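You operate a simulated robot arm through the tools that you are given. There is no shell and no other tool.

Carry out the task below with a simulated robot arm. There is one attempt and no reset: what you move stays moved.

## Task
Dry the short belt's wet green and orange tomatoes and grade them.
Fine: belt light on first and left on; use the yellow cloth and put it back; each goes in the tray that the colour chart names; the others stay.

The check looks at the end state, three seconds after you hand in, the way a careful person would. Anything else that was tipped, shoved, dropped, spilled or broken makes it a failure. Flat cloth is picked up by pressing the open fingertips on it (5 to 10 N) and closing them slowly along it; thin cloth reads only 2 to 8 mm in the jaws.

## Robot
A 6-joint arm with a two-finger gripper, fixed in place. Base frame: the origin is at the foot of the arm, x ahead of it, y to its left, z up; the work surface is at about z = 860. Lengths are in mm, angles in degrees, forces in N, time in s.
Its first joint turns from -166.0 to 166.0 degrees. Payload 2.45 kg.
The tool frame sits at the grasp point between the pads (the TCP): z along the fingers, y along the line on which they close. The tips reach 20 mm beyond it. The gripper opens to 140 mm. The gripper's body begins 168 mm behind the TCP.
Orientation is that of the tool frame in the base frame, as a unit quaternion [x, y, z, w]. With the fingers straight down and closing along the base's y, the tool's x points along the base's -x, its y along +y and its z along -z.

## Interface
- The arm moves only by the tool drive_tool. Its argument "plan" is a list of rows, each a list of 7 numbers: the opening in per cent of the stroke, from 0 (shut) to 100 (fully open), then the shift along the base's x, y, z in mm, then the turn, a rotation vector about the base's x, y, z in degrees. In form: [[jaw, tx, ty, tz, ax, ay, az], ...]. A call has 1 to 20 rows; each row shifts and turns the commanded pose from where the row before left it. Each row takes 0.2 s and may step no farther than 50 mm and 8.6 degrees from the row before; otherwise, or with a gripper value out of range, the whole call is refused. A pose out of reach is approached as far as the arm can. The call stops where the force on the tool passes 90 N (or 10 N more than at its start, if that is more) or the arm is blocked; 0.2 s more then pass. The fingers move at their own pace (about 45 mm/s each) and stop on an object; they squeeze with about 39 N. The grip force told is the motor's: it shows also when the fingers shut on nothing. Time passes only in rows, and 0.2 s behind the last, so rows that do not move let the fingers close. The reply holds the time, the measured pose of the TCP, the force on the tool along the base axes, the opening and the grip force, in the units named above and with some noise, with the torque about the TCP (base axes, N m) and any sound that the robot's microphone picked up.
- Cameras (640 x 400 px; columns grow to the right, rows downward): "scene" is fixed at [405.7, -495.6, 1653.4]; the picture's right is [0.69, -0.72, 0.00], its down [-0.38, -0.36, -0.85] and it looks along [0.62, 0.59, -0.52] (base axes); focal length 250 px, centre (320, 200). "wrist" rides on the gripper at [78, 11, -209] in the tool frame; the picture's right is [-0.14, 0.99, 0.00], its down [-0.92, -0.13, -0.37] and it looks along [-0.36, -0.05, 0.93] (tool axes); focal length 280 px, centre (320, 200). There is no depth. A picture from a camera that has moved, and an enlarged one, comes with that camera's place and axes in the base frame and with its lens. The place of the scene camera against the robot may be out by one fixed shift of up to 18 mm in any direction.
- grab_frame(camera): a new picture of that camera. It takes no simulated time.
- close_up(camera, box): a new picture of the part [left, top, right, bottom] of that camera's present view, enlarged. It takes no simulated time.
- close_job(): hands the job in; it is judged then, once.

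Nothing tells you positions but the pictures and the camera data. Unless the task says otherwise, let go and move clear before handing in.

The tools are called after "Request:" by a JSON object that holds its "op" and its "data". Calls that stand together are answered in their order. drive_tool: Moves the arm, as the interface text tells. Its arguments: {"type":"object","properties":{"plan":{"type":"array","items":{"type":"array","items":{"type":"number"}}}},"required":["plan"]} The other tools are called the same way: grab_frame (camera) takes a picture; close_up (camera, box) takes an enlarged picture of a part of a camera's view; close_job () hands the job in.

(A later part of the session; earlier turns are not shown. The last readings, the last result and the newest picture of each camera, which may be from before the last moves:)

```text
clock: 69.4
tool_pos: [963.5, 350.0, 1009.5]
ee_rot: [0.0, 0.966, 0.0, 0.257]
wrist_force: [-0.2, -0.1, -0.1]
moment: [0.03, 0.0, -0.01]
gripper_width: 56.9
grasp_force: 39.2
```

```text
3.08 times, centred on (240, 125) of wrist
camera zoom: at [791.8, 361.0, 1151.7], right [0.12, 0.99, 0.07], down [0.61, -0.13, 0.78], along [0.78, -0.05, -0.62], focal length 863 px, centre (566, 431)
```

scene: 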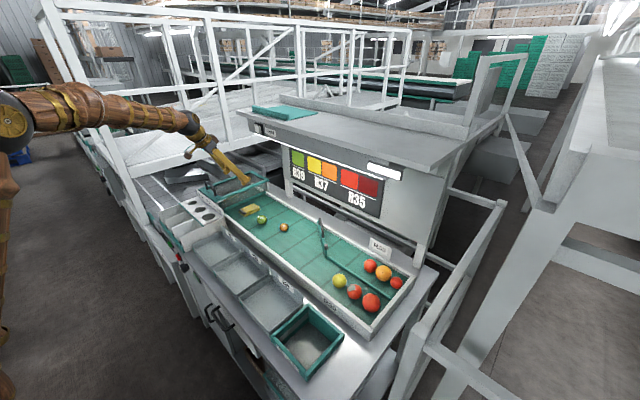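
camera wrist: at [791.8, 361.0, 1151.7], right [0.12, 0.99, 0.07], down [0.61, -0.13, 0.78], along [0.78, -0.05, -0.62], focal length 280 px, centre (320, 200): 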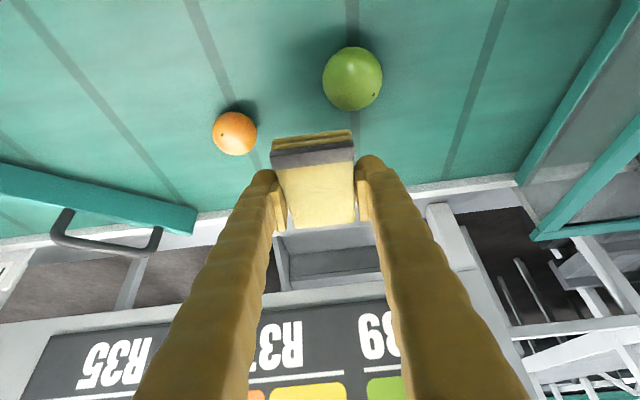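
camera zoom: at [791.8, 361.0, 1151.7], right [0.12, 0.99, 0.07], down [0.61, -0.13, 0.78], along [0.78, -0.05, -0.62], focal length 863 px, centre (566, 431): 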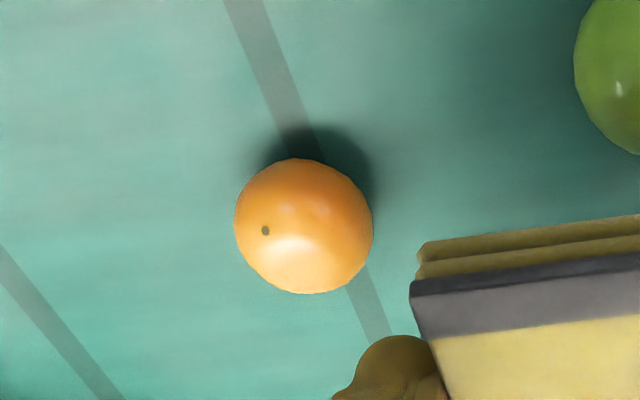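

Both tomatoes are dry. I carry the cloth back over its original spot (pick-up pose was TCP 934, 522.5, 928).

Request:
{"op": "drive_tool", "data": {"plan": [[30, -5, 28.7, 0, 0, 0, 0], [30, -5, 28.7, 0, 0, 0, 0], [30, -5, 28.7, 0, 0, 0, 0], [30, -5, 28.7, 0, 0, 0, 0], [30, -5, 28.7, 0, 0, 0, 0], [30, -4, 29, 0, 0, 0, 0], [30, 0, 0, 0, 0, 0, 0], [30, 0, 0, 0, 0, 0, 0]]}}

Request:
{"op": "grab_frame", "data": {"camera": "wrist"}}

Request:
{"op": "close_up", "data": {"camera": "scene", "box": [220, 170, 300, 230]}}

```text
clock: 71.2
tool_pos: [936.2, 523.0, 1012.2]
ee_rot: [-0.001, 0.966, 0.001, 0.258]
wrist_force: [0.2, -0.1, -0.5]
moment: [0.01, -0.03, 0.02]
gripper_width: 56.6
grasp_force: 39.5
```

```text
taken
camera wrist: at [765.5, 532.9, 1153.9], right [0.12, 0.99, 0.07], down [0.61, -0.13, 0.78], along [0.78, -0.05, -0.62], focal length 280 px, centre (320, 200)
```

wrist: 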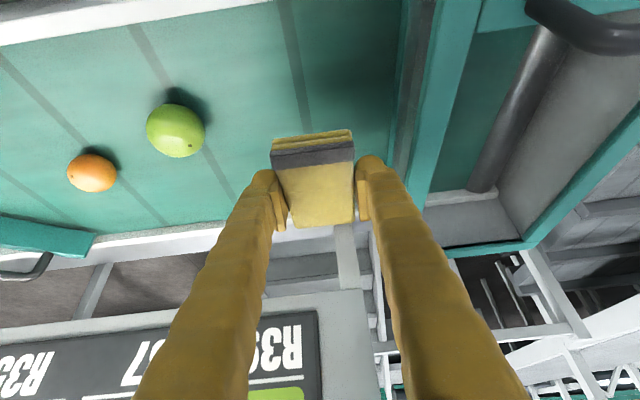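

```text
6.67 times, centred on (260, 200) of scene
camera zoom: at [405.7, -495.6, 1653.4], right [0.69, -0.72, 0.0], down [-0.38, -0.36, -0.85], along [0.62, 0.59, -0.52], focal length 1666 px, centre (720, 200)
```

zoom: 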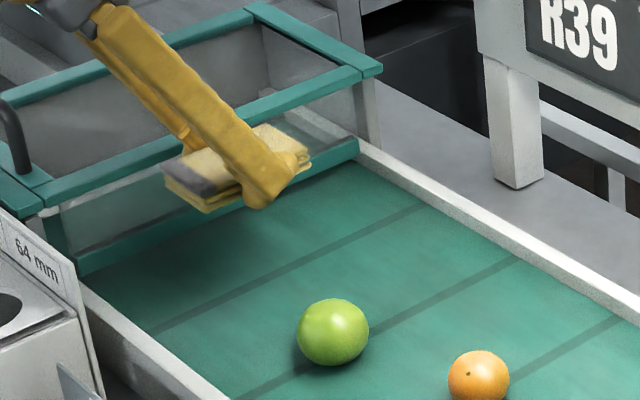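

I lower the cloth back onto its spot, slowing near the belt.

Request:
{"op": "drive_tool", "data": {"plan": [[30, -1, 0, -20, 0, 0, 0], [30, -1, 0, -20, 0, 0, 0], [30, 0, 0, -20, 0, 0, 0], [30, 0, 0, -15, 0, 0, 0], [30, 0, 0, -4, 0, 0, 0], [30, 0, 0, 0, 0, 0, 0]]}}

Request:
{"op": "drive_tool", "data": {"plan": [[30, 0, 0, -1.5, 0, 0, 0], [30, 0, 0, -1.5, 0, 0, 0], [30, 0, 0, 0, 0, 0, 0]]}}

Request:
{"op": "close_up", "data": {"camera": "scene", "box": [220, 180, 300, 240]}}

```text
clock: 72.6
tool_pos: [929.2, 521.2, 932.3]
ee_rot: [0.0, 0.966, 0.001, 0.257]
wrist_force: [-0.7, -0.8, -0.5]
moment: [-0.01, 0.01, -0.02]
gripper_width: 56.6
grasp_force: 39.1
```

```text
clock: 73.4
tool_pos: [928.3, 519.9, 930.1]
ee_rot: [0.0, 0.966, 0.0, 0.258]
wrist_force: [-0.4, 0.4, -1.5]
moment: [-0.05, -0.01, -0.02]
gripper_width: 56.6
grasp_force: 38.9
```

```text
6.67 times, centred on (260, 210) of scene
camera zoom: at [405.7, -495.6, 1653.4], right [0.69, -0.72, 0.0], down [-0.38, -0.36, -0.85], along [0.62, 0.59, -0.52], focal length 1666 px, centre (720, 133)
```

zoom: 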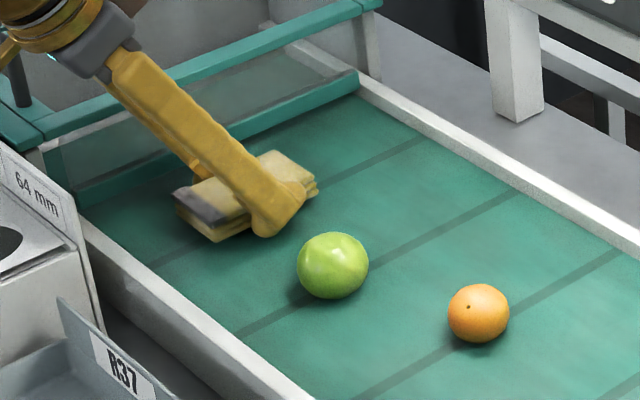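

The measured position is about 6 mm short in x and 2.5 mm in y; I correct and lower the rest until the belt carries the cloth.

Request:
{"op": "drive_tool", "data": {"plan": [[30, 5.5, 2.5, 0, 0, 0, 0], [30, 0, 0, 0, 0, 0, 0], [30, 0, 0, -1.5, 0, 0, 0], [30, 0, 0, 0, 0, 0, 0]]}}

Request:
{"op": "drive_tool", "data": {"plan": [[30, 0, 0, -1.2, 0, 0, 0], [30, 0, 0, 0, 0, 0, 0]]}}

Request:
{"op": "drive_tool", "data": {"plan": [[30, 0, 0, -1, 0, 0, 0], [30, 0, 0, 0, 0, 0, 0]]}}

```text
clock: 74.4
tool_pos: [934.2, 523.0, 928.7]
ee_rot: [-0.001, 0.966, 0.001, 0.258]
wrist_force: [0.4, 0.6, -1.2]
moment: [-0.05, 0.0, 0.0]
gripper_width: 56.6
grasp_force: 38.9
```

```text
clock: 75.0
tool_pos: [935.7, 522.5, 925.9]
ee_rot: [0.0, 0.966, 0.0, 0.259]
wrist_force: [-0.5, 0.3, -1.0]
moment: [0.02, -0.04, 0.02]
gripper_width: 56.6
grasp_force: 38.8
```

```text
clock: 75.6
tool_pos: [935.6, 523.1, 925.3]
ee_rot: [0.0, 0.966, 0.001, 0.258]
wrist_force: [-0.5, 0.0, -0.3]
moment: [0.0, 0.0, 0.02]
gripper_width: 56.8
grasp_force: 39.0
```

Request:
{"op": "drive_tool", "data": {"plan": [[30, 0, 0, -0.8, 0, 0, 0], [30, 0, 0, 0, 0, 0, 0]]}}

Request:
{"op": "close_up", "data": {"camera": "scene", "box": [230, 190, 280, 225]}}

```text
clock: 76.2
tool_pos: [934.5, 522.5, 924.7]
ee_rot: [0.0, 0.966, 0.001, 0.258]
wrist_force: [0.4, 0.0, -0.7]
moment: [-0.02, 0.03, 0.02]
gripper_width: 56.8
grasp_force: 38.7
```

```text
11.43 times, centred on (255, 208) of scene
camera zoom: at [405.7, -495.6, 1653.4], right [0.69, -0.72, 0.0], down [-0.38, -0.36, -0.85], along [0.62, 0.59, -0.52], focal length 2856 px, centre (1063, 114)
```

zoom: 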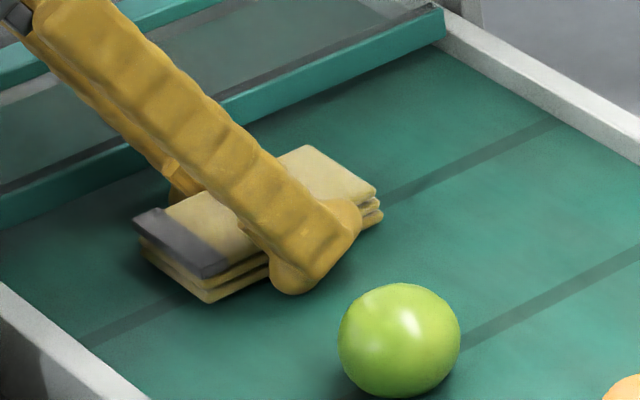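

Request:
{"op": "drive_tool", "data": {"plan": [[30, 0, 0, -0.8, 0, 0, 0], [30, 0, 0, 0, 0, 0, 0]]}}

Request:
{"op": "drive_tool", "data": {"plan": [[30, 0, 0, -0.8, 0, 0, 0], [30, 0, 0, 0, 0, 0, 0]]}}

Request:
{"op": "drive_tool", "data": {"plan": [[30, 0, 0, -0.6, 0, 0, 0], [30, 0, 0, 0, 0, 0, 0]]}}

```text
clock: 76.8
tool_pos: [935.4, 523.6, 924.0]
ee_rot: [0.0, 0.966, 0.001, 0.258]
wrist_force: [-0.7, 0.4, -1.2]
moment: [0.01, -0.02, 0.02]
gripper_width: 56.6
grasp_force: 38.5
```

```text
clock: 77.4
tool_pos: [934.8, 523.0, 924.0]
ee_rot: [-0.001, 0.966, 0.001, 0.258]
wrist_force: [0.3, -0.5, -0.8]
moment: [0.0, -0.02, -0.02]
gripper_width: 56.6
grasp_force: 39.4
```

```text
clock: 78.0
tool_pos: [935.4, 522.4, 923.7]
ee_rot: [0.0, 0.966, 0.001, 0.259]
wrist_force: [-0.9, 0.3, 2.6]
moment: [-0.07, 0.04, -0.05]
gripper_width: 56.6
grasp_force: 39.4
```

The cloth rests on the belt. I open the fingers to 87 mm and lift straight up.

Request:
{"op": "drive_tool", "data": {"plan": [[42, 0, 0, 0, 0, 0, 0], [45, 0, 0, 0, 0, 0, 0], [52, 0, 0, 0, 0, 0, 0], [62, 0, 0, 0, 0, 0, 0], [62, 0, 0, 0, 0, 0, 0], [62, 0, 0, 10, 0, 0, 0], [62, 0, 0, 20, 0, 0, 0], [62, 0, 0, 30, 0, 0, 0], [62, 0, 0, 30, 0, 0, 0], [62, 0, 0, 0, 0, 0, 0]]}}

Request:
{"op": "grab_frame", "data": {"camera": "wrist"}}

Request:
{"op": "close_up", "data": {"camera": "scene", "box": [230, 190, 310, 240]}}

```text
clock: 80.2
tool_pos: [935.6, 522.9, 1017.5]
ee_rot: [0.0, 0.966, 0.001, 0.258]
wrist_force: [0.1, -0.1, 0.7]
moment: [-0.02, -0.04, 0.02]
gripper_width: 86.9
grasp_force: 0.0
```

```text
taken
camera wrist: at [764.9, 534.4, 1158.0], right [0.12, 0.99, 0.07], down [0.61, -0.13, 0.78], along [0.78, -0.05, -0.62], focal length 280 px, centre (320, 200)
```

wrist: 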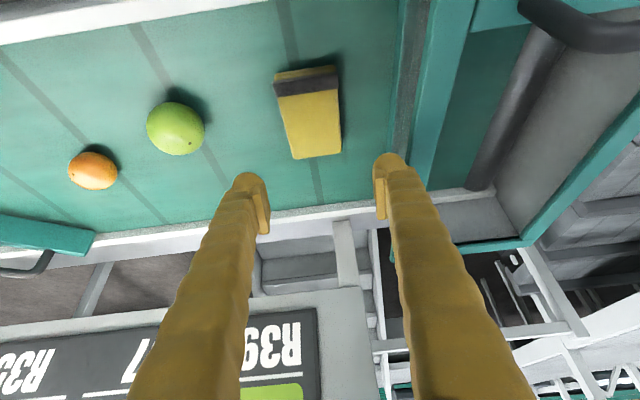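

```text
8.00 times, centred on (270, 215) of scene
camera zoom: at [405.7, -495.6, 1653.4], right [0.69, -0.72, 0.0], down [-0.38, -0.36, -0.85], along [0.62, 0.59, -0.52], focal length 2000 px, centre (720, 80)
```

zoom: 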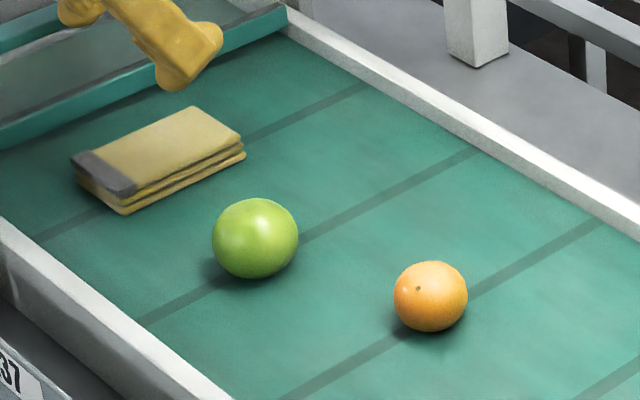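

The cloth is back in place within a couple of millimetres, and both tomatoes are dry. Next I go above the green tomato at (918.5, 389.6) to pick it up.

Request:
{"op": "drive_tool", "data": {"plan": [[62, -3, -26.7, 0, 0, 0, 0], [62, -3, -26.7, 0, 0, 0, 0], [62, -4, -26.7, 0, 0, 0, 0], [62, -4, -26.7, 0, 0, 0, 0], [62, -3, -26.5, 0, 0, 0, 0], [62, 0, 0, -15, 0, 0, 0], [62, 0, 0, 0, 0, 0, 0], [62, 0, 0, 0, 0, 0, 0]]}}

Request:
{"op": "grab_frame", "data": {"camera": "wrist"}}

Request:
{"op": "close_up", "data": {"camera": "wrist", "box": [230, 80, 410, 220]}}

```text
clock: 82.0
tool_pos: [920.0, 392.3, 996.9]
ee_rot: [0.0, 0.966, 0.002, 0.258]
wrist_force: [0.0, 0.3, -0.4]
moment: [0.01, 0.01, 0.01]
gripper_width: 87.0
grasp_force: 0.1
```

```text
taken
camera wrist: at [748.7, 403.2, 1139.2], right [0.12, 0.99, 0.07], down [0.61, -0.13, 0.78], along [0.78, -0.05, -0.62], focal length 280 px, centre (320, 200)
```

wrist: 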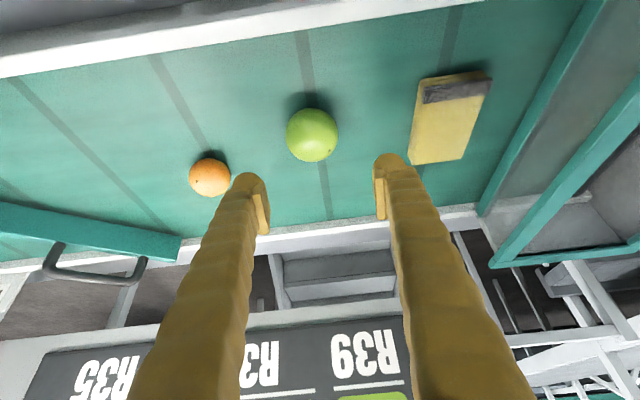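

```text
2.86 times, centred on (320, 150) of wrist
camera zoom: at [748.7, 403.2, 1139.2], right [0.12, 0.99, 0.07], down [0.61, -0.13, 0.78], along [0.78, -0.05, -0.62], focal length 801 px, centre (320, 343)
```

zoom: 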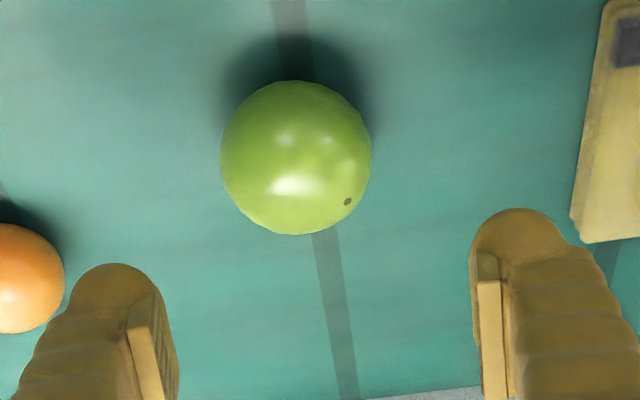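

The green tomato's centre is at (918.4, 389.6). I centre on it and descend around it.

Request:
{"op": "drive_tool", "data": {"plan": [[62, -1.5, -2.7, -15, 0, 0, 0], [62, 0, 0, -20, 0, 0, 0], [62, 0, 0, -20, 0, 0, 0], [62, 0, 0, -10, 0, 0, 0], [62, 0, 0, 0, 0, 0, 0], [62, 0, 0, 0, 0, 0, 0]]}}

Request:
{"op": "grab_frame", "data": {"camera": "wrist"}}

Request:
{"op": "close_up", "data": {"camera": "scene", "box": [230, 190, 310, 240]}}

```text
clock: 83.4
tool_pos: [917.8, 387.2, 932.7]
ee_rot: [0.0, 0.966, 0.001, 0.258]
wrist_force: [-0.2, -0.5, -0.6]
moment: [-0.01, -0.01, 0.02]
gripper_width: 86.7
grasp_force: 0.0
```

```text
taken
camera wrist: at [746.1, 397.2, 1075.2], right [0.12, 0.99, 0.07], down [0.61, -0.13, 0.78], along [0.78, -0.05, -0.62], focal length 280 px, centre (320, 200)
```

wrist: 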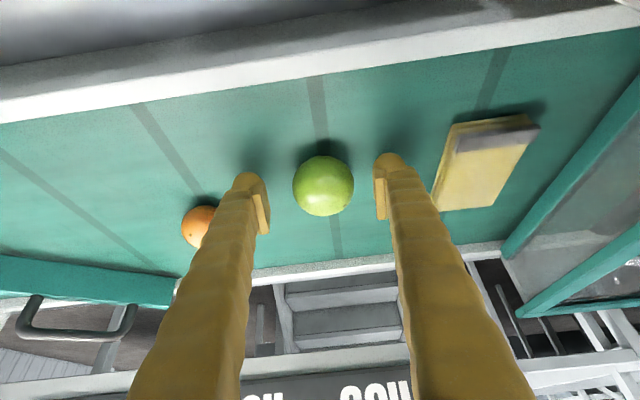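

```text
8.00 times, centred on (270, 215) of scene
camera zoom: at [405.7, -495.6, 1653.4], right [0.69, -0.72, 0.0], down [-0.38, -0.36, -0.85], along [0.62, 0.59, -0.52], focal length 2000 px, centre (720, 80)
```

zoom: 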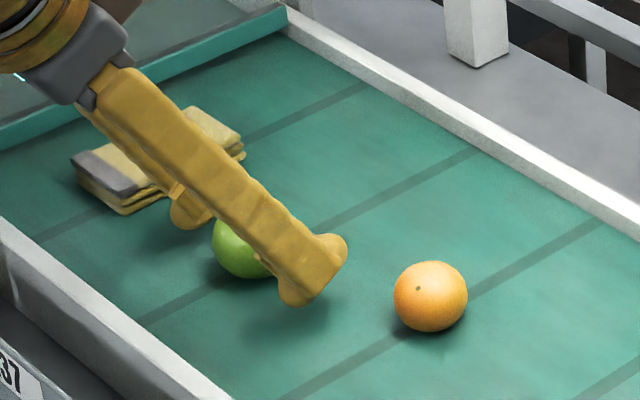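

Centred well. I shift 2 mm in y, lower 5 mm more and close gently.

Request:
{"op": "drive_tool", "data": {"plan": [[62, 0.5, 2, -3, 0, 0, 0], [55, 0, 0, -2, 0, 0, 0], [48, 0, 0, 0, 0, 0, 0], [43, 0, 0, 0, 0, 0, 0], [39, 0, 0, 0, 0, 0, 0], [37, 0, 0, 0, 0, 0, 0], [37, 0, 0, 0, 0, 0, 0]]}}

Request:
{"op": "drive_tool", "data": {"plan": [[36, 0, 0, 0, 0, 0, 0], [36, 0, 0, 0, 0, 0, 0]]}}

Request:
{"op": "drive_tool", "data": {"plan": [[35, 0, 0, 0, 0, 0, 0], [35, 0, 0, 0, 0, 0, 0]]}}

```text
clock: 85.0
tool_pos: [917.1, 388.3, 927.8]
ee_rot: [0.0, 0.966, 0.001, 0.258]
wrist_force: [-0.3, -0.4, 0.0]
moment: [0.0, -0.02, 0.01]
gripper_width: 52.1
grasp_force: 0.3
```

```text
clock: 85.6
tool_pos: [917.2, 390.2, 927.7]
ee_rot: [0.0, 0.966, 0.0, 0.258]
wrist_force: [-0.4, 0.2, 0.3]
moment: [-0.03, -0.03, -0.04]
gripper_width: 51.6
grasp_force: 0.3
```

```text
clock: 86.2
tool_pos: [917.3, 389.5, 928.0]
ee_rot: [-0.001, 0.966, 0.002, 0.258]
wrist_force: [0.3, 0.8, 1.5]
moment: [-0.02, -0.02, 0.0]
gripper_width: 50.5
grasp_force: 16.2
```

The grip holds at 16 N, gentle but adequate. I lift slowly and check that the tomato comes along.

Request:
{"op": "drive_tool", "data": {"plan": [[34.7, 0, 0, 0, 0, 0, 0], [34.7, 0, 0, 4, 0, 0, 0], [34.7, 0, 0, 10, 0, 0, 0], [34.7, 0, 0, 15, 0, 0, 0], [34.7, 0, 0, 20, 0, 0, 0], [34.7, 0, 0, 25, 0, 0, 0], [34.7, 0, 0, 0, 0, 0, 0]]}}

Request:
{"op": "grab_frame", "data": {"camera": "wrist"}}

Request:
{"op": "grab_frame", "data": {"camera": "scene"}}

```text
clock: 87.8
tool_pos: [916.0, 388.9, 1001.3]
ee_rot: [0.0, 0.966, 0.001, 0.258]
wrist_force: [0.6, 0.0, -1.1]
moment: [0.01, -0.02, 0.01]
gripper_width: 50.3
grasp_force: 16.0
```

```text
taken
camera wrist: at [746.0, 398.6, 1143.5], right [0.12, 0.99, 0.07], down [0.61, -0.13, 0.78], along [0.78, -0.05, -0.62], focal length 280 px, centre (320, 200)
```

wrist: 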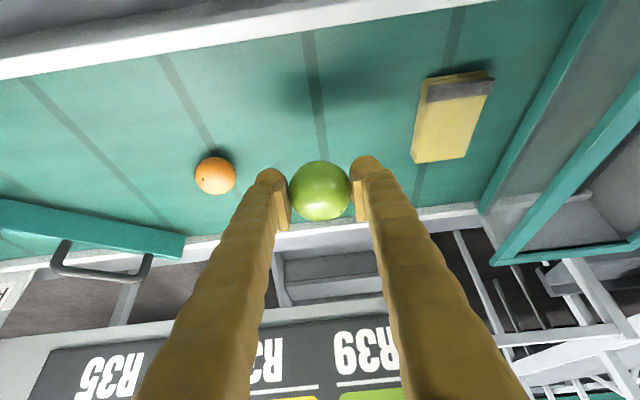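

```text
taken
```

scene: 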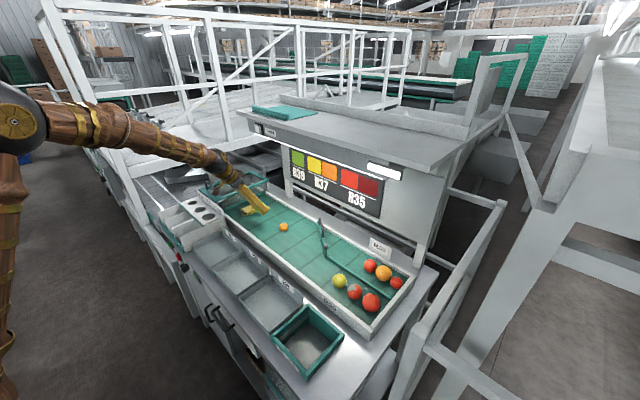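

The green tomato is held securely. I raise it and carry it toward tray R39, at about (685, 2), turning the tool upright on the way.

Request:
{"op": "drive_tool", "data": {"plan": [[34.7, 0, 0, 20, 0, 0, 0], [34.7, -8, -10, 25, 0, 0, 0], [34.7, -16, -25, 15, 0, 0, 0], [34.7, -16, -27, 0, 0, 3, 0], [34.7, -16, -27, 0, 0, 3, 0], [34.7, -16, -27, 0, 0, 3, 0], [34.7, -16, -27, 0, 0, 3, 0], [34.7, -16, -27, 0, 0, 3, 0], [34.7, -16, -27, 0, 0, 3, 0], [34.7, -16, -27, 0, 0, 3, 0], [34.7, -16, -27, 0, 0, 3, 0], [34.7, -16, -27, 0, 0, 3, 0], [34.7, -16, -27, 0, 0, 3, 0], [34.7, -16, -27, 0, 0, 0, 0], [34.7, -16, -27, 0, 0, 0, 0], [34.7, -15, -24, 0, 0, 0, 0], [34.7, 0, -4, 0, 0, 0, 0], [34.7, 0, 0, 0, 0, 0, 0]]}}

Request:
{"op": "grab_frame", "data": {"camera": "wrist"}}

Request:
{"op": "grab_frame", "data": {"camera": "scene"}}

```text
clock: 91.6
tool_pos: [686.1, 1.9, 1064.5]
ee_rot: [0.0, 1.0, 0.0, -0.001]
wrist_force: [0.3, 0.6, -0.9]
moment: [-0.05, 0.0, -0.04]
gripper_width: 50.5
grasp_force: 15.5
```

```text
taken
camera wrist: at [610.1, 12.3, 1273.1], right [0.14, 0.99, 0.0], down [0.92, -0.13, 0.37], along [0.36, -0.05, -0.93], focal length 280 px, centre (320, 200)
```

wrist: 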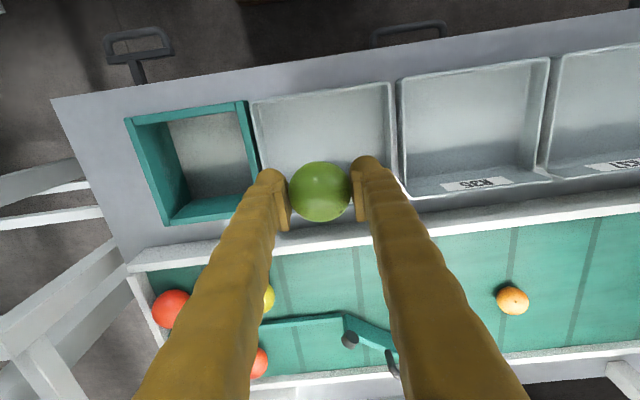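

```text
taken
```

scene: 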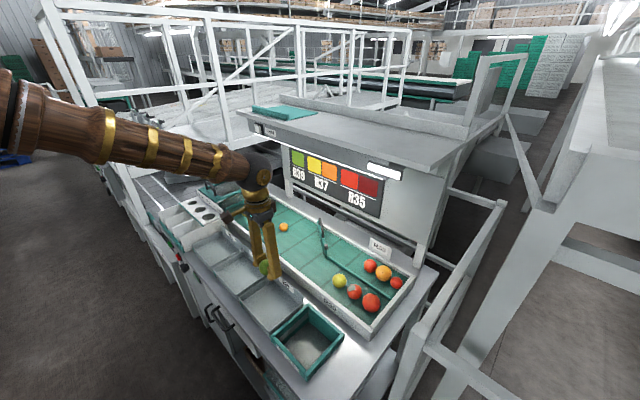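

I'm above R39 (the tray beside the green box), whose centre I now place at (687, 13). I shift over and lower the tomato into it.

Request:
{"op": "drive_tool", "data": {"plan": [[34.7, 0, 6, 0, 0, 0, 0], [34.7, 1, 5, -20, 0, 0, 0], [34.7, 0, 0, -25, 0, 0, 0], [34.7, 0, 0, -25, 0, 0, 0], [34.7, 0, 0, -25, 0, 0, 0], [34.7, 0, 0, -25, 0, 0, 0], [34.7, 0, 0, -20, 0, 0, 0], [34.7, 0, 0, -12, 0, 0, 0], [34.7, 0, 0, 0, 0, 0, 0], [34.7, 0, 0, 0, 0, 0, 0]]}}

Request:
{"op": "grab_frame", "data": {"camera": "wrist"}}

Request:
{"op": "close_up", "data": {"camera": "scene", "box": [220, 250, 340, 350]}}

```text
clock: 93.8
tool_pos: [686.6, 12.7, 911.8]
ee_rot: [-0.001, 1.0, 0.001, -0.001]
wrist_force: [-0.1, 0.0, -0.2]
moment: [0.0, 0.01, 0.01]
gripper_width: 50.5
grasp_force: 15.5
```

```text
taken
camera wrist: at [609.4, 23.6, 1120.4], right [0.14, 0.99, 0.0], down [0.92, -0.13, 0.37], along [0.36, -0.05, -0.93], focal length 280 px, centre (320, 200)
```

wrist: 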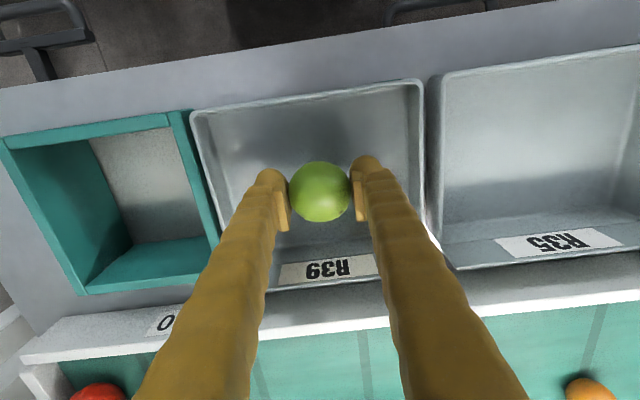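

```text
4.00 times, centred on (280, 300) of scene
camera zoom: at [405.7, -495.6, 1653.4], right [0.69, -0.72, 0.0], down [-0.38, -0.36, -0.85], along [0.62, 0.59, -0.52], focal length 1000 px, centre (480, -200)
```

zoom: 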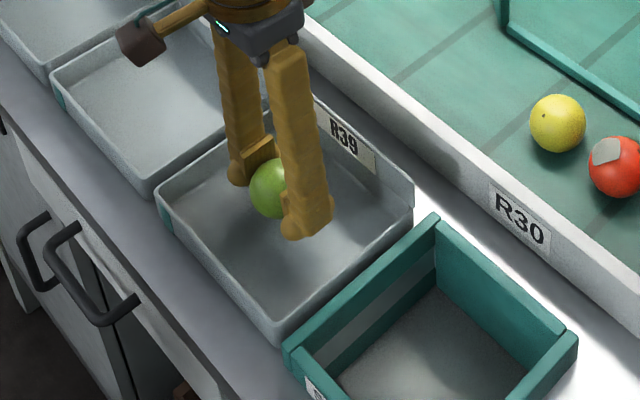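

The tray is confirmed as R39. I lower the last stretch slowly until the tomato touches the tray floor.

Request:
{"op": "drive_tool", "data": {"plan": [[34.7, 0, 0, -5, 0, 0, 0], [34.7, 0, 0, -5, 0, 0, 0], [34.7, 0, 0, -2, 0, 0, 0], [34.7, 0, 0, 0, 0, 0, 0]]}}

Request:
{"op": "drive_tool", "data": {"plan": [[34.7, 0, 0, -1.5, 0, 0, 0], [34.7, 0, 0, -1.5, 0, 0, 0], [34.7, 0, 0, 0, 0, 0, 0]]}}

Request:
{"op": "close_up", "data": {"camera": "scene", "box": [240, 260, 310, 320]}}

```text
clock: 94.8
tool_pos: [687.0, 13.0, 898.8]
ee_rot: [0.0, 1.0, 0.001, 0.0]
wrist_force: [-0.6, 0.2, -0.2]
moment: [0.03, 0.0, -0.01]
gripper_width: 50.3
grasp_force: 15.8
```

```text
clock: 95.6
tool_pos: [686.9, 12.9, 894.9]
ee_rot: [0.0, 1.0, 0.001, 0.0]
wrist_force: [0.1, -1.9, -0.8]
moment: [-0.01, 0.02, -0.02]
gripper_width: 50.5
grasp_force: 15.7
```

```text
6.67 times, centred on (275, 290) of scene
camera zoom: at [405.7, -495.6, 1653.4], right [0.69, -0.72, 0.0], down [-0.38, -0.36, -0.85], along [0.62, 0.59, -0.52], focal length 1666 px, centre (620, -400)
```

zoom: 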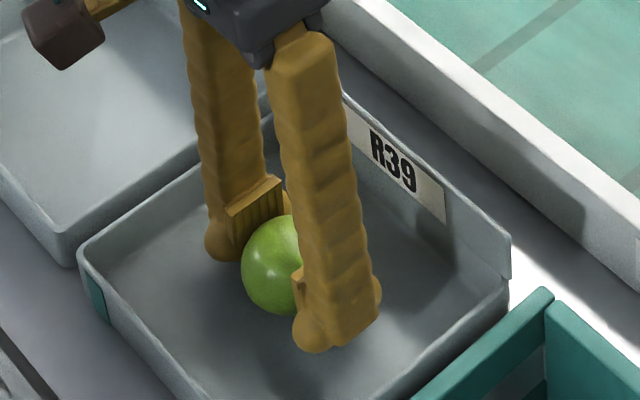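

Request:
{"op": "drive_tool", "data": {"plan": [[34.7, 0, 0, -1, 0, 0, 0], [34.7, 0, 0, -1, 0, 0, 0], [34.7, 0, 0, 0, 0, 0, 0]]}}

Request:
{"op": "drive_tool", "data": {"plan": [[34.7, 0, 0, -1, 0, 0, 0], [34.7, 0, 0, 0, 0, 0, 0]]}}

Request:
{"op": "drive_tool", "data": {"plan": [[34.7, 0, 0, -1, 0, 0, 0], [34.7, 0, 0, 0, 0, 0, 0]]}}

```text
clock: 96.4
tool_pos: [688.2, 12.2, 892.8]
ee_rot: [0.0, 1.0, 0.002, -0.001]
wrist_force: [-0.3, -0.6, 0.5]
moment: [-0.03, 0.0, 0.04]
gripper_width: 50.2
grasp_force: 3.6
```

```text
clock: 97.0
tool_pos: [687.9, 12.1, 892.8]
ee_rot: [0.0, 1.0, 0.001, 0.0]
wrist_force: [0.2, -0.8, 0.2]
moment: [-0.04, -0.01, 0.03]
gripper_width: 50.0
grasp_force: 1.0
```

```text
clock: 97.6
tool_pos: [688.4, 11.8, 889.7]
ee_rot: [0.0, 1.0, 0.001, 0.0]
wrist_force: [0.1, -1.1, 1.3]
moment: [-0.03, 0.0, 0.02]
gripper_width: 50.2
grasp_force: 3.6
```

The tomato is on the tray floor (the grip has relaxed). I open slowly and rise clear.

Request:
{"op": "drive_tool", "data": {"plan": [[36, 0, 0, 0, 0, 0, 0], [38, 0, 0, 0, 0, 0, 0], [42, 0, 0, 0, 0, 0, 0], [50, 0, 0, 0, 0, 0, 0], [60, 0, 0, 0, 0, 0, 0], [60, 0, 0, 0, 0, 0, 0], [60, 0, 0, 15, 0, 0, 0], [60, 0, 0, 30, 0, 0, 0], [60, 0, 0, 40, 0, 0, 0], [60, 0, 0, 40, 0, 0, 0], [60, 0, 0, 40, 0, 0, 0], [60, 0, 0, 0, 0, 0, 0]]}}

Request:
{"op": "grab_frame", "data": {"camera": "wrist"}}

Request:
{"op": "close_up", "data": {"camera": "scene", "box": [220, 250, 340, 350]}}

```text
clock: 100.2
tool_pos: [688.6, 13.1, 1059.1]
ee_rot: [-0.001, 1.0, 0.001, -0.001]
wrist_force: [-0.7, -0.3, 0.2]
moment: [0.02, 0.04, 0.03]
gripper_width: 83.8
grasp_force: 0.1
```

```text
taken
camera wrist: at [611.2, 24.1, 1267.9], right [0.14, 0.99, 0.0], down [0.92, -0.13, 0.37], along [0.36, -0.05, -0.93], focal length 280 px, centre (320, 200)
```

wrist: 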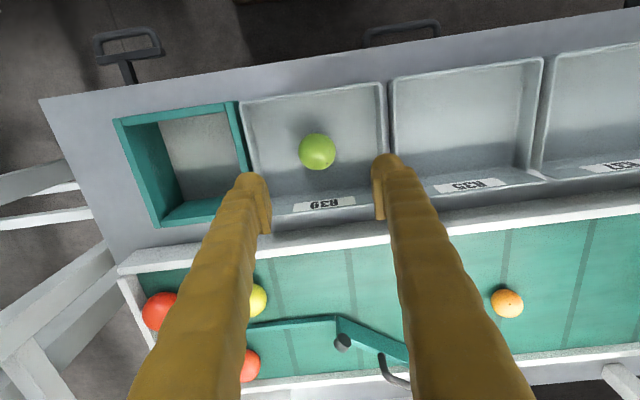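

```text
4.00 times, centred on (280, 300) of scene
camera zoom: at [405.7, -495.6, 1653.4], right [0.69, -0.72, 0.0], down [-0.38, -0.36, -0.85], along [0.62, 0.59, -0.52], focal length 1000 px, centre (480, -200)
```

zoom: 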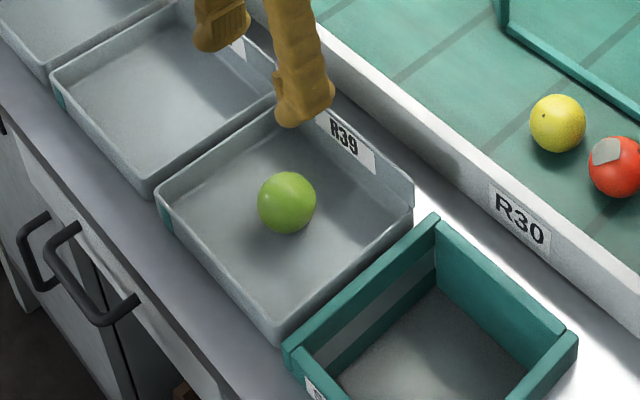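

The green tomato rests in R39. Next I go back to the orange tomato at about (957.5, 270), tilting the tool outward again.

Request:
{"op": "drive_tool", "data": {"plan": [[60, 27, 25.7, 0, 0, -3, 0], [60, 27, 25.7, 0, 0, -3, 0], [60, 27, 25.7, 0, 0, -3, 0], [60, 27, 25.7, 0, 0, -3, 0], [60, 27, 25.7, 0, 0, -3, 0], [60, 27, 25.7, 0, 0, -3, 0], [60, 27, 25.7, -10, 0, -3, 0], [60, 27, 25.7, -15, 0, -3, 0], [60, 27, 25.7, -20, 0, -3, 0], [60, 26, 25.7, -20, 0, -3, 0], [60, 0, 0, 0, 0, 0, 0], [60, 0, 0, 0, 0, 0, 0]]}}

Request:
{"op": "grab_frame", "data": {"camera": "wrist"}}

Request:
{"op": "close_up", "data": {"camera": "wrist", "box": [230, 80, 410, 220]}}

```text
clock: 102.8
tool_pos: [952.8, 272.2, 990.0]
ee_rot: [0.0, 0.966, 0.001, 0.257]
wrist_force: [0.0, 0.8, -0.2]
moment: [-0.01, 0.02, 0.02]
gripper_width: 84.2
grasp_force: 0.1
```

```text
taken
camera wrist: at [781.7, 283.0, 1132.0], right [0.12, 0.99, 0.07], down [0.61, -0.13, 0.78], along [0.78, -0.05, -0.62], focal length 280 px, centre (320, 200)
```

wrist: 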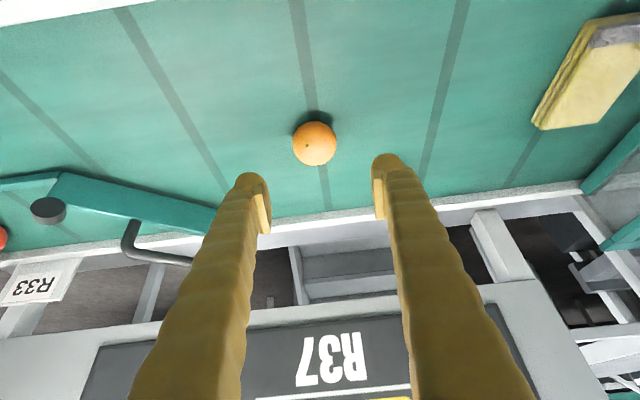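

```text
2.86 times, centred on (320, 150) of wrist
camera zoom: at [781.7, 283.0, 1132.0], right [0.12, 0.99, 0.07], down [0.61, -0.13, 0.78], along [0.78, -0.05, -0.62], focal length 801 px, centre (320, 343)
```

zoom: 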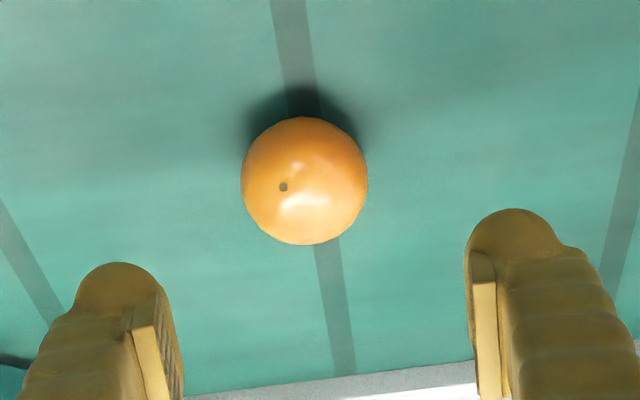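

The orange tomato's centre is at (958.9, 270.9). I centre on it and descend.

Request:
{"op": "drive_tool", "data": {"plan": [[60, 3, -0.7, -15, 0, 0, 0], [60, 2.7, -0.6, -20, 0, 0, 0], [60, 0, 0, -20, 0, 0, 0], [60, 0, 0, -5, 0, 0, 0], [60, 0, 0, 0, 0, 0, 0], [60, 0, 0, 0, 0, 0, 0]]}}

Request:
{"op": "grab_frame", "data": {"camera": "wrist"}}

Request:
{"op": "close_up", "data": {"camera": "scene", "box": [250, 190, 330, 240]}}

```text
clock: 104.2
tool_pos: [962.3, 269.7, 931.6]
ee_rot: [0.0, 0.966, 0.0, 0.258]
wrist_force: [-0.3, 0.3, 0.1]
moment: [0.01, 0.02, 0.03]
gripper_width: 83.9
grasp_force: 0.2
```

```text
taken
camera wrist: at [790.2, 281.9, 1073.3], right [0.12, 0.99, 0.07], down [0.61, -0.13, 0.78], along [0.78, -0.05, -0.62], focal length 280 px, centre (320, 200)
```

wrist: 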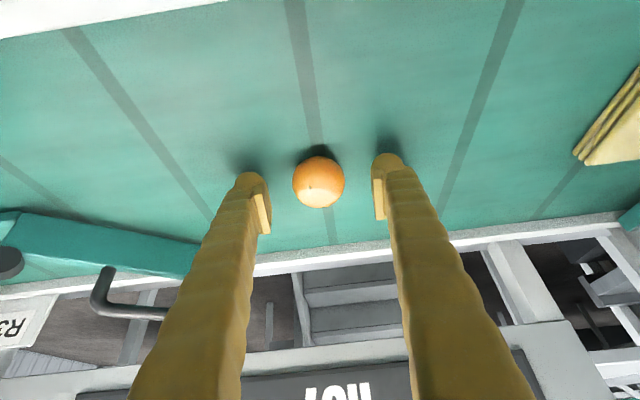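

```text
8.00 times, centred on (290, 215) of scene
camera zoom: at [405.7, -495.6, 1653.4], right [0.69, -0.72, 0.0], down [-0.38, -0.36, -0.85], along [0.62, 0.59, -0.52], focal length 2000 px, centre (560, 80)
```

zoom: 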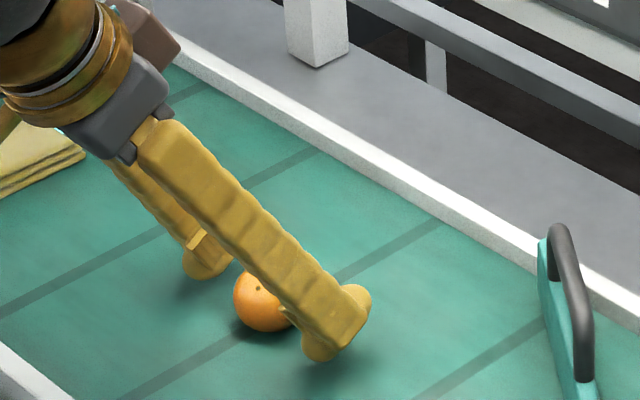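

I correct by −3.5 mm in x and +1.5 in y, lower a little more and close gently on the orange tomato.

Request:
{"op": "drive_tool", "data": {"plan": [[60, -3.5, 1.5, -3, 0, 0, 0], [55, 0, 0, -2, 0, 0, 0], [47, 0, 0, 0, 0, 0, 0], [40, 0, 0, 0, 0, 0, 0], [36, 0, 0, 0, 0, 0, 0], [33, 0, 0, 0, 0, 0, 0], [31.5, 0, 0, 0, 0, 0, 0], [31.5, 0, 0, 0, 0, 0, 0]]}}

Request:
{"op": "drive_tool", "data": {"plan": [[30.7, 0, 0, 0, 0, 0, 0], [30.7, 0, 0, 0, 0, 0, 0]]}}

Request:
{"op": "drive_tool", "data": {"plan": [[30, 0, 0, 0, 0, 0, 0], [30, 0, 0, 0, 0, 0, 0]]}}

```text
clock: 106.0
tool_pos: [958.6, 272.4, 925.5]
ee_rot: [-0.001, 0.966, 0.001, 0.258]
wrist_force: [-0.3, 0.2, 0.0]
moment: [0.03, -0.01, -0.03]
gripper_width: 44.0
grasp_force: 0.1
```

```text
clock: 106.6
tool_pos: [959.2, 272.3, 925.2]
ee_rot: [0.0, 0.966, 0.001, 0.258]
wrist_force: [-0.8, 0.1, -1.0]
moment: [0.01, 0.02, 0.0]
gripper_width: 43.2
grasp_force: 0.2
```

```text
clock: 107.2
tool_pos: [958.2, 272.0, 927.1]
ee_rot: [0.0, 0.966, 0.001, 0.257]
wrist_force: [0.4, -0.4, -0.9]
moment: [-0.01, 0.01, 0.05]
gripper_width: 43.1
grasp_force: 0.6
```

Request:
{"op": "drive_tool", "data": {"plan": [[29.5, 0, 0, 0, 0, 0, 0], [29.5, 0, 0, 0, 0, 0, 0]]}}

Request:
{"op": "drive_tool", "data": {"plan": [[29.2, 0, 0, 0, 0, 0, 0], [29.2, 0, 0, 0, 0, 0, 0]]}}

```text
clock: 107.8
tool_pos: [959.5, 271.8, 925.9]
ee_rot: [0.0, 0.966, 0.0, 0.258]
wrist_force: [-1.0, 0.2, -0.3]
moment: [-0.03, 0.02, -0.03]
gripper_width: 42.6
grasp_force: 6.9
```

```text
clock: 108.4
tool_pos: [958.3, 272.5, 925.5]
ee_rot: [-0.001, 0.966, 0.002, 0.259]
wrist_force: [0.2, 0.2, -0.5]
moment: [0.03, -0.03, -0.01]
gripper_width: 42.2
grasp_force: 13.5
```

The grip holds at about 14 N. I lift slowly.

Request:
{"op": "drive_tool", "data": {"plan": [[29, 0, 0, 0, 0, 0, 0], [29, 0, 0, 4, 0, 0, 0], [29, 0, 0, 10, 0, 0, 0], [29, 0, 0, 15, 0, 0, 0], [29, 0, 0, 20, 0, 0, 0], [29, 0, 0, 25, 0, 0, 0], [29, 0, 0, 0, 0, 0, 0]]}}

Request:
{"op": "grab_frame", "data": {"camera": "wrist"}}

Request:
{"op": "close_up", "data": {"camera": "scene", "box": [180, 190, 300, 290]}}

```text
clock: 110.0
tool_pos: [958.8, 271.8, 999.5]
ee_rot: [0.0, 0.966, 0.001, 0.258]
wrist_force: [0.0, -0.3, 0.4]
moment: [-0.03, 0.01, 0.0]
gripper_width: 41.9
grasp_force: 16.4
```

```text
taken
camera wrist: at [787.7, 282.2, 1142.3], right [0.12, 0.99, 0.07], down [0.61, -0.13, 0.78], along [0.78, -0.05, -0.62], focal length 280 px, centre (320, 200)
```

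wrist: 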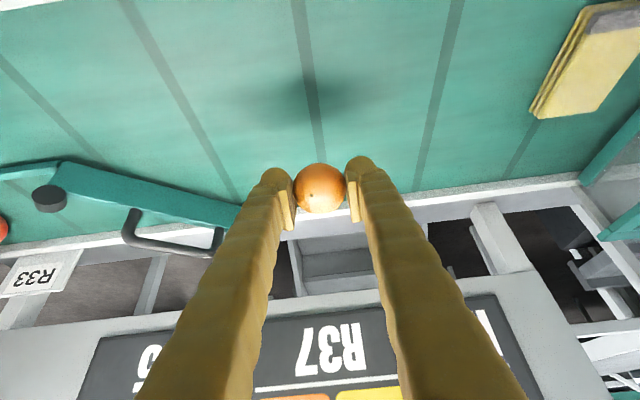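

```text
4.00 times, centred on (240, 240) of scene
camera zoom: at [405.7, -495.6, 1653.4], right [0.69, -0.72, 0.0], down [-0.38, -0.36, -0.85], along [0.62, 0.59, -0.52], focal length 1000 px, centre (640, 40)
```

zoom: 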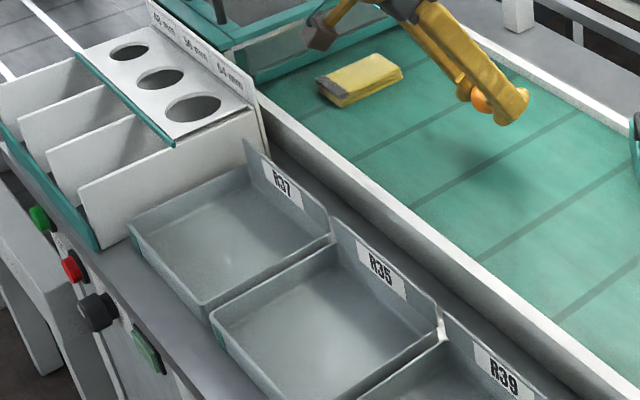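

The orange tomato is held. I raise it and carry it to tray R37, centre about (686, 398), turning the tool upright again.

Request:
{"op": "drive_tool", "data": {"plan": [[29, 0, 0, 20, 0, 0, 0], [29, -8, 4, 25, 0, 0, 0], [29, -16, 8, 20, 0, 0, 0], [29, -25, 11.5, 0, 0, 3, 0], [29, -25, 11.5, 0, 0, 3, 0], [29, -25, 11.5, 0, 0, 3, 0], [29, -25, 11.5, 0, 0, 3, 0], [29, -25, 11.5, 0, 0, 3, 0], [29, -25, 11.5, 0, 0, 3, 0], [29, -25, 11.5, 0, 0, 3, 0], [29, -25, 11.5, 0, 0, 3, 0], [29, -25, 11.5, 0, 0, 3, 0], [29, -24, 10.5, 0, 0, 3, 0], [29, 0, 0, 0, 0, 0, 0], [29, 0, 0, 0, 0, 0, 0]]}}

Request:
{"op": "grab_frame", "data": {"camera": "wrist"}}

Request:
{"op": "grab_frame", "data": {"camera": "scene"}}

```text
clock: 113.2
tool_pos: [683.1, 396.2, 1061.8]
ee_rot: [0.001, 1.0, 0.002, -0.001]
wrist_force: [0.1, 0.7, -1.3]
moment: [-0.04, -0.01, 0.01]
gripper_width: 42.1
grasp_force: 15.7
```

```text
taken
camera wrist: at [606.4, 406.4, 1271.9], right [0.14, 0.99, 0.0], down [0.92, -0.13, 0.37], along [0.36, -0.05, -0.93], focal length 280 px, centre (320, 200)
```

wrist: 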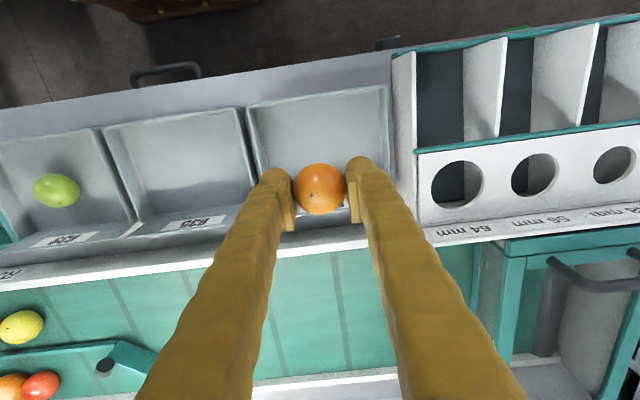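

```text
taken
```

scene: 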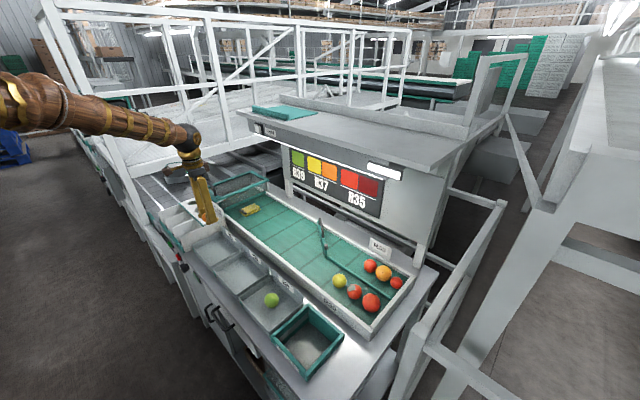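

I'm over R37 and well clear of the size gauge. I lower the orange tomato into the tray.

Request:
{"op": "drive_tool", "data": {"plan": [[29, 3, 3, -15, 0, 0, 0], [29, 0, 0, -25, 0, 0, 0], [29, 0, 0, -25, 0, 0, 0], [29, 0, 0, -25, 0, 0, 0], [29, 0, 0, -25, 0, 0, 0], [29, 0, 0, -25, 0, 0, 0], [29, 0, 0, -12, 0, 0, 0], [29, 0, 0, -6, 0, 0, 0], [29, 0, 0, 0, 0, 0, 0], [29, 0, 0, 0, 0, 0, 0]]}}

Request:
{"op": "grab_frame", "data": {"camera": "wrist"}}

Request:
{"op": "close_up", "data": {"camera": "scene", "box": [170, 200, 270, 280]}}

```text
clock: 115.4
tool_pos: [688.2, 397.5, 907.3]
ee_rot: [-0.001, 1.0, 0.001, 0.0]
wrist_force: [-0.2, 0.3, -0.4]
moment: [0.01, -0.02, 0.02]
gripper_width: 41.9
grasp_force: 16.2
```

```text
taken
camera wrist: at [611.0, 409.4, 1116.9], right [0.14, 0.99, 0.0], down [0.92, -0.13, 0.37], along [0.36, -0.05, -0.93], focal length 280 px, centre (320, 200)
```

wrist: 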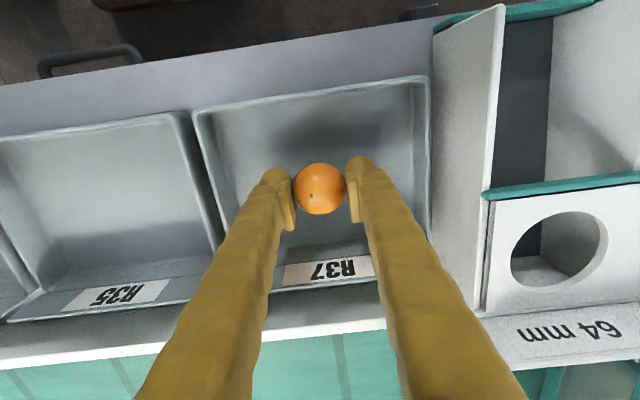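

```text
5.00 times, centred on (220, 240) of scene
camera zoom: at [405.7, -495.6, 1653.4], right [0.69, -0.72, 0.0], down [-0.38, -0.36, -0.85], along [0.62, 0.59, -0.52], focal length 1250 px, centre (820, 0)
```

zoom: 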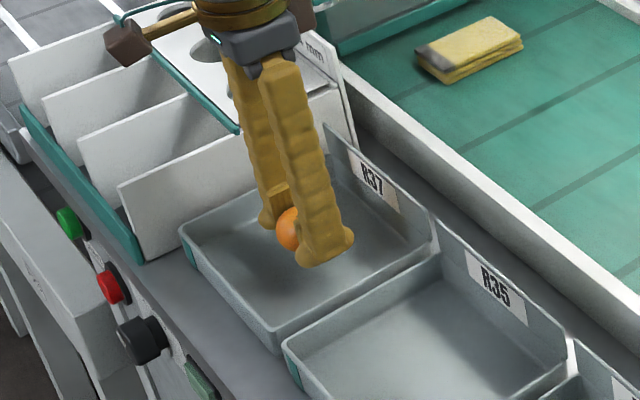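

R37 is confirmed. I lower the last stretch slowly and watch the grip and contact force.

Request:
{"op": "drive_tool", "data": {"plan": [[29, 0, 0, -5, 0, 0, 0], [29, 0, 0, -4, 0, 0, 0], [29, 0, 0, -2, 0, 0, 0], [29, 0, 0, 0, 0, 0, 0]]}}

Request:
{"op": "drive_tool", "data": {"plan": [[29, 0, 0, -1, 0, 0, 0], [29, 0, 0, -1, 0, 0, 0], [29, 0, 0, 0, 0, 0, 0]]}}

Request:
{"op": "drive_tool", "data": {"plan": [[29, 0, 0, -1, 0, 0, 0], [29, 0, 0, 0, 0, 0, 0]]}}

Request:
{"op": "drive_tool", "data": {"plan": [[29, 0, 0, -1, 0, 0, 0], [29, 0, 0, 0, 0, 0, 0]]}}

```text
clock: 116.4
tool_pos: [688.2, 398.9, 896.7]
ee_rot: [0.0, 1.0, 0.001, -0.001]
wrist_force: [-0.2, 0.0, -0.6]
moment: [-0.03, -0.02, 0.01]
gripper_width: 41.8
grasp_force: 17.0
```

```text
clock: 117.2
tool_pos: [687.6, 400.2, 895.1]
ee_rot: [-0.001, 1.0, 0.001, -0.001]
wrist_force: [0.3, 0.1, -0.7]
moment: [-0.01, 0.05, 0.0]
gripper_width: 41.7
grasp_force: 15.9
```

```text
clock: 117.8
tool_pos: [687.3, 398.6, 894.6]
ee_rot: [0.0, 1.0, 0.001, -0.001]
wrist_force: [0.2, 0.9, -0.1]
moment: [0.01, -0.04, 0.0]
gripper_width: 41.8
grasp_force: 15.9
```

```text
clock: 118.4
tool_pos: [688.9, 397.6, 892.6]
ee_rot: [0.0, 1.0, 0.001, -0.001]
wrist_force: [0.3, -0.9, 0.0]
moment: [0.01, 0.01, -0.01]
gripper_width: 41.6
grasp_force: 15.8
```

Request:
{"op": "drive_tool", "data": {"plan": [[29, 0, 0, -1, 0, 0, 0], [29, 0, 0, 0, 0, 0, 0]]}}

Request:
{"op": "drive_tool", "data": {"plan": [[29, 0, 0, -1, 0, 0, 0], [29, 0, 0, 0, 0, 0, 0]]}}

Request:
{"op": "close_up", "data": {"camera": "scene", "box": [195, 220, 255, 270]}}

```text
clock: 119.0
tool_pos: [689.4, 398.4, 891.7]
ee_rot: [0.0, 1.0, 0.001, -0.002]
wrist_force: [0.7, -0.8, 3.0]
moment: [-0.06, 0.03, -0.01]
gripper_width: 41.7
grasp_force: 15.8
```

```text
clock: 119.6
tool_pos: [687.8, 399.4, 891.1]
ee_rot: [0.001, 1.0, 0.002, -0.001]
wrist_force: [3.1, -2.8, 16.2]
moment: [-0.08, 0.0, 0.02]
gripper_width: 41.8
grasp_force: 16.2
```

```text
8.00 times, centred on (225, 245) of scene
camera zoom: at [405.7, -495.6, 1653.4], right [0.69, -0.72, 0.0], down [-0.38, -0.36, -0.85], along [0.62, 0.59, -0.52], focal length 2000 px, centre (1080, -160)
```

zoom: 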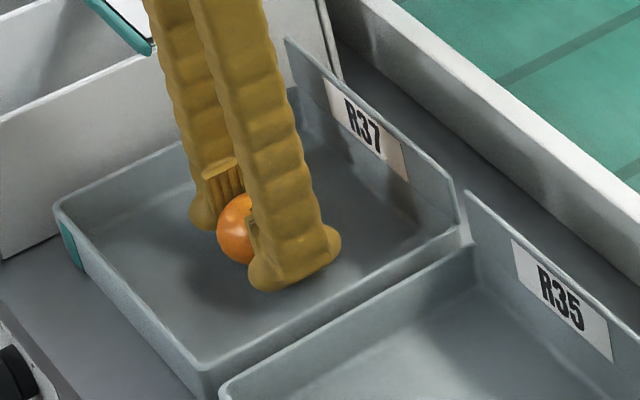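

The tomato is on the tray floor. I ease the pressure by about a millimetre, open slowly and rise clear.

Request:
{"op": "drive_tool", "data": {"plan": [[29, 0, 0, 1, 0, 0, 0], [29, 0, 0, 0, 0, 0, 0], [30.5, 0, 0, 0, 0, 0, 0], [32, 0, 0, 0, 0, 0, 0], [36, 0, 0, 0, 0, 0, 0], [44, 0, 0, 0, 0, 0, 0], [55, 0, 0, 0, 0, 0, 0], [55, 0, 0, 0, 0, 0, 0], [55, 0, 0, 15, 0, 0, 0], [55, 0, 0, 30, 0, 0, 0], [55, 0, 0, 40, 0, 0, 0], [55, 0, 0, 40, 0, 0, 0], [55, 0, 0, 40, 0, 0, 0], [55, 0, 0, 0, 0, 0, 0]]}}

Request:
{"op": "grab_frame", "data": {"camera": "wrist"}}

Request:
{"op": "close_up", "data": {"camera": "scene", "box": [170, 200, 290, 300]}}

```text
clock: 122.6
tool_pos: [688.2, 401.7, 1059.9]
ee_rot: [0.0, 1.0, 0.001, -0.001]
wrist_force: [-0.3, -0.9, -0.2]
moment: [-0.01, 0.01, -0.02]
gripper_width: 77.1
grasp_force: 0.0
```

```text
taken
camera wrist: at [611.8, 412.2, 1269.0], right [0.14, 0.99, 0.0], down [0.92, -0.13, 0.37], along [0.36, -0.05, -0.93], focal length 280 px, centre (320, 200)
```

wrist: 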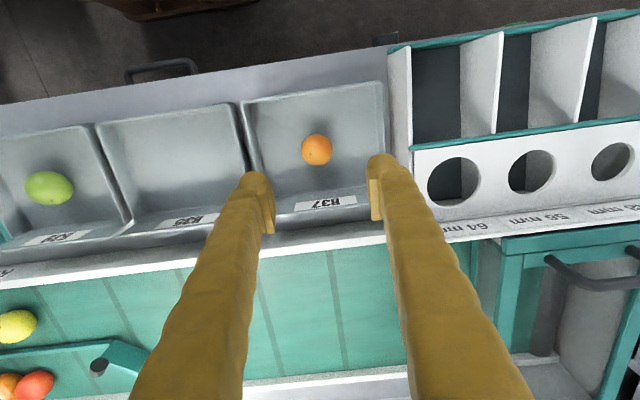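

```text
4.00 times, centred on (230, 250) of scene
camera zoom: at [405.7, -495.6, 1653.4], right [0.69, -0.72, 0.0], down [-0.38, -0.36, -0.85], along [0.62, 0.59, -0.52], focal length 1000 px, centre (680, 0)
```

zoom: 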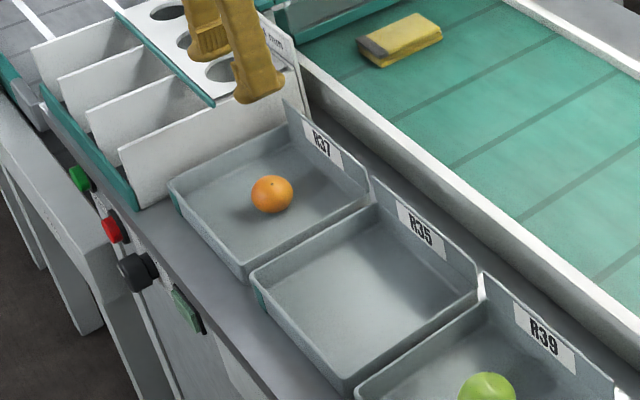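

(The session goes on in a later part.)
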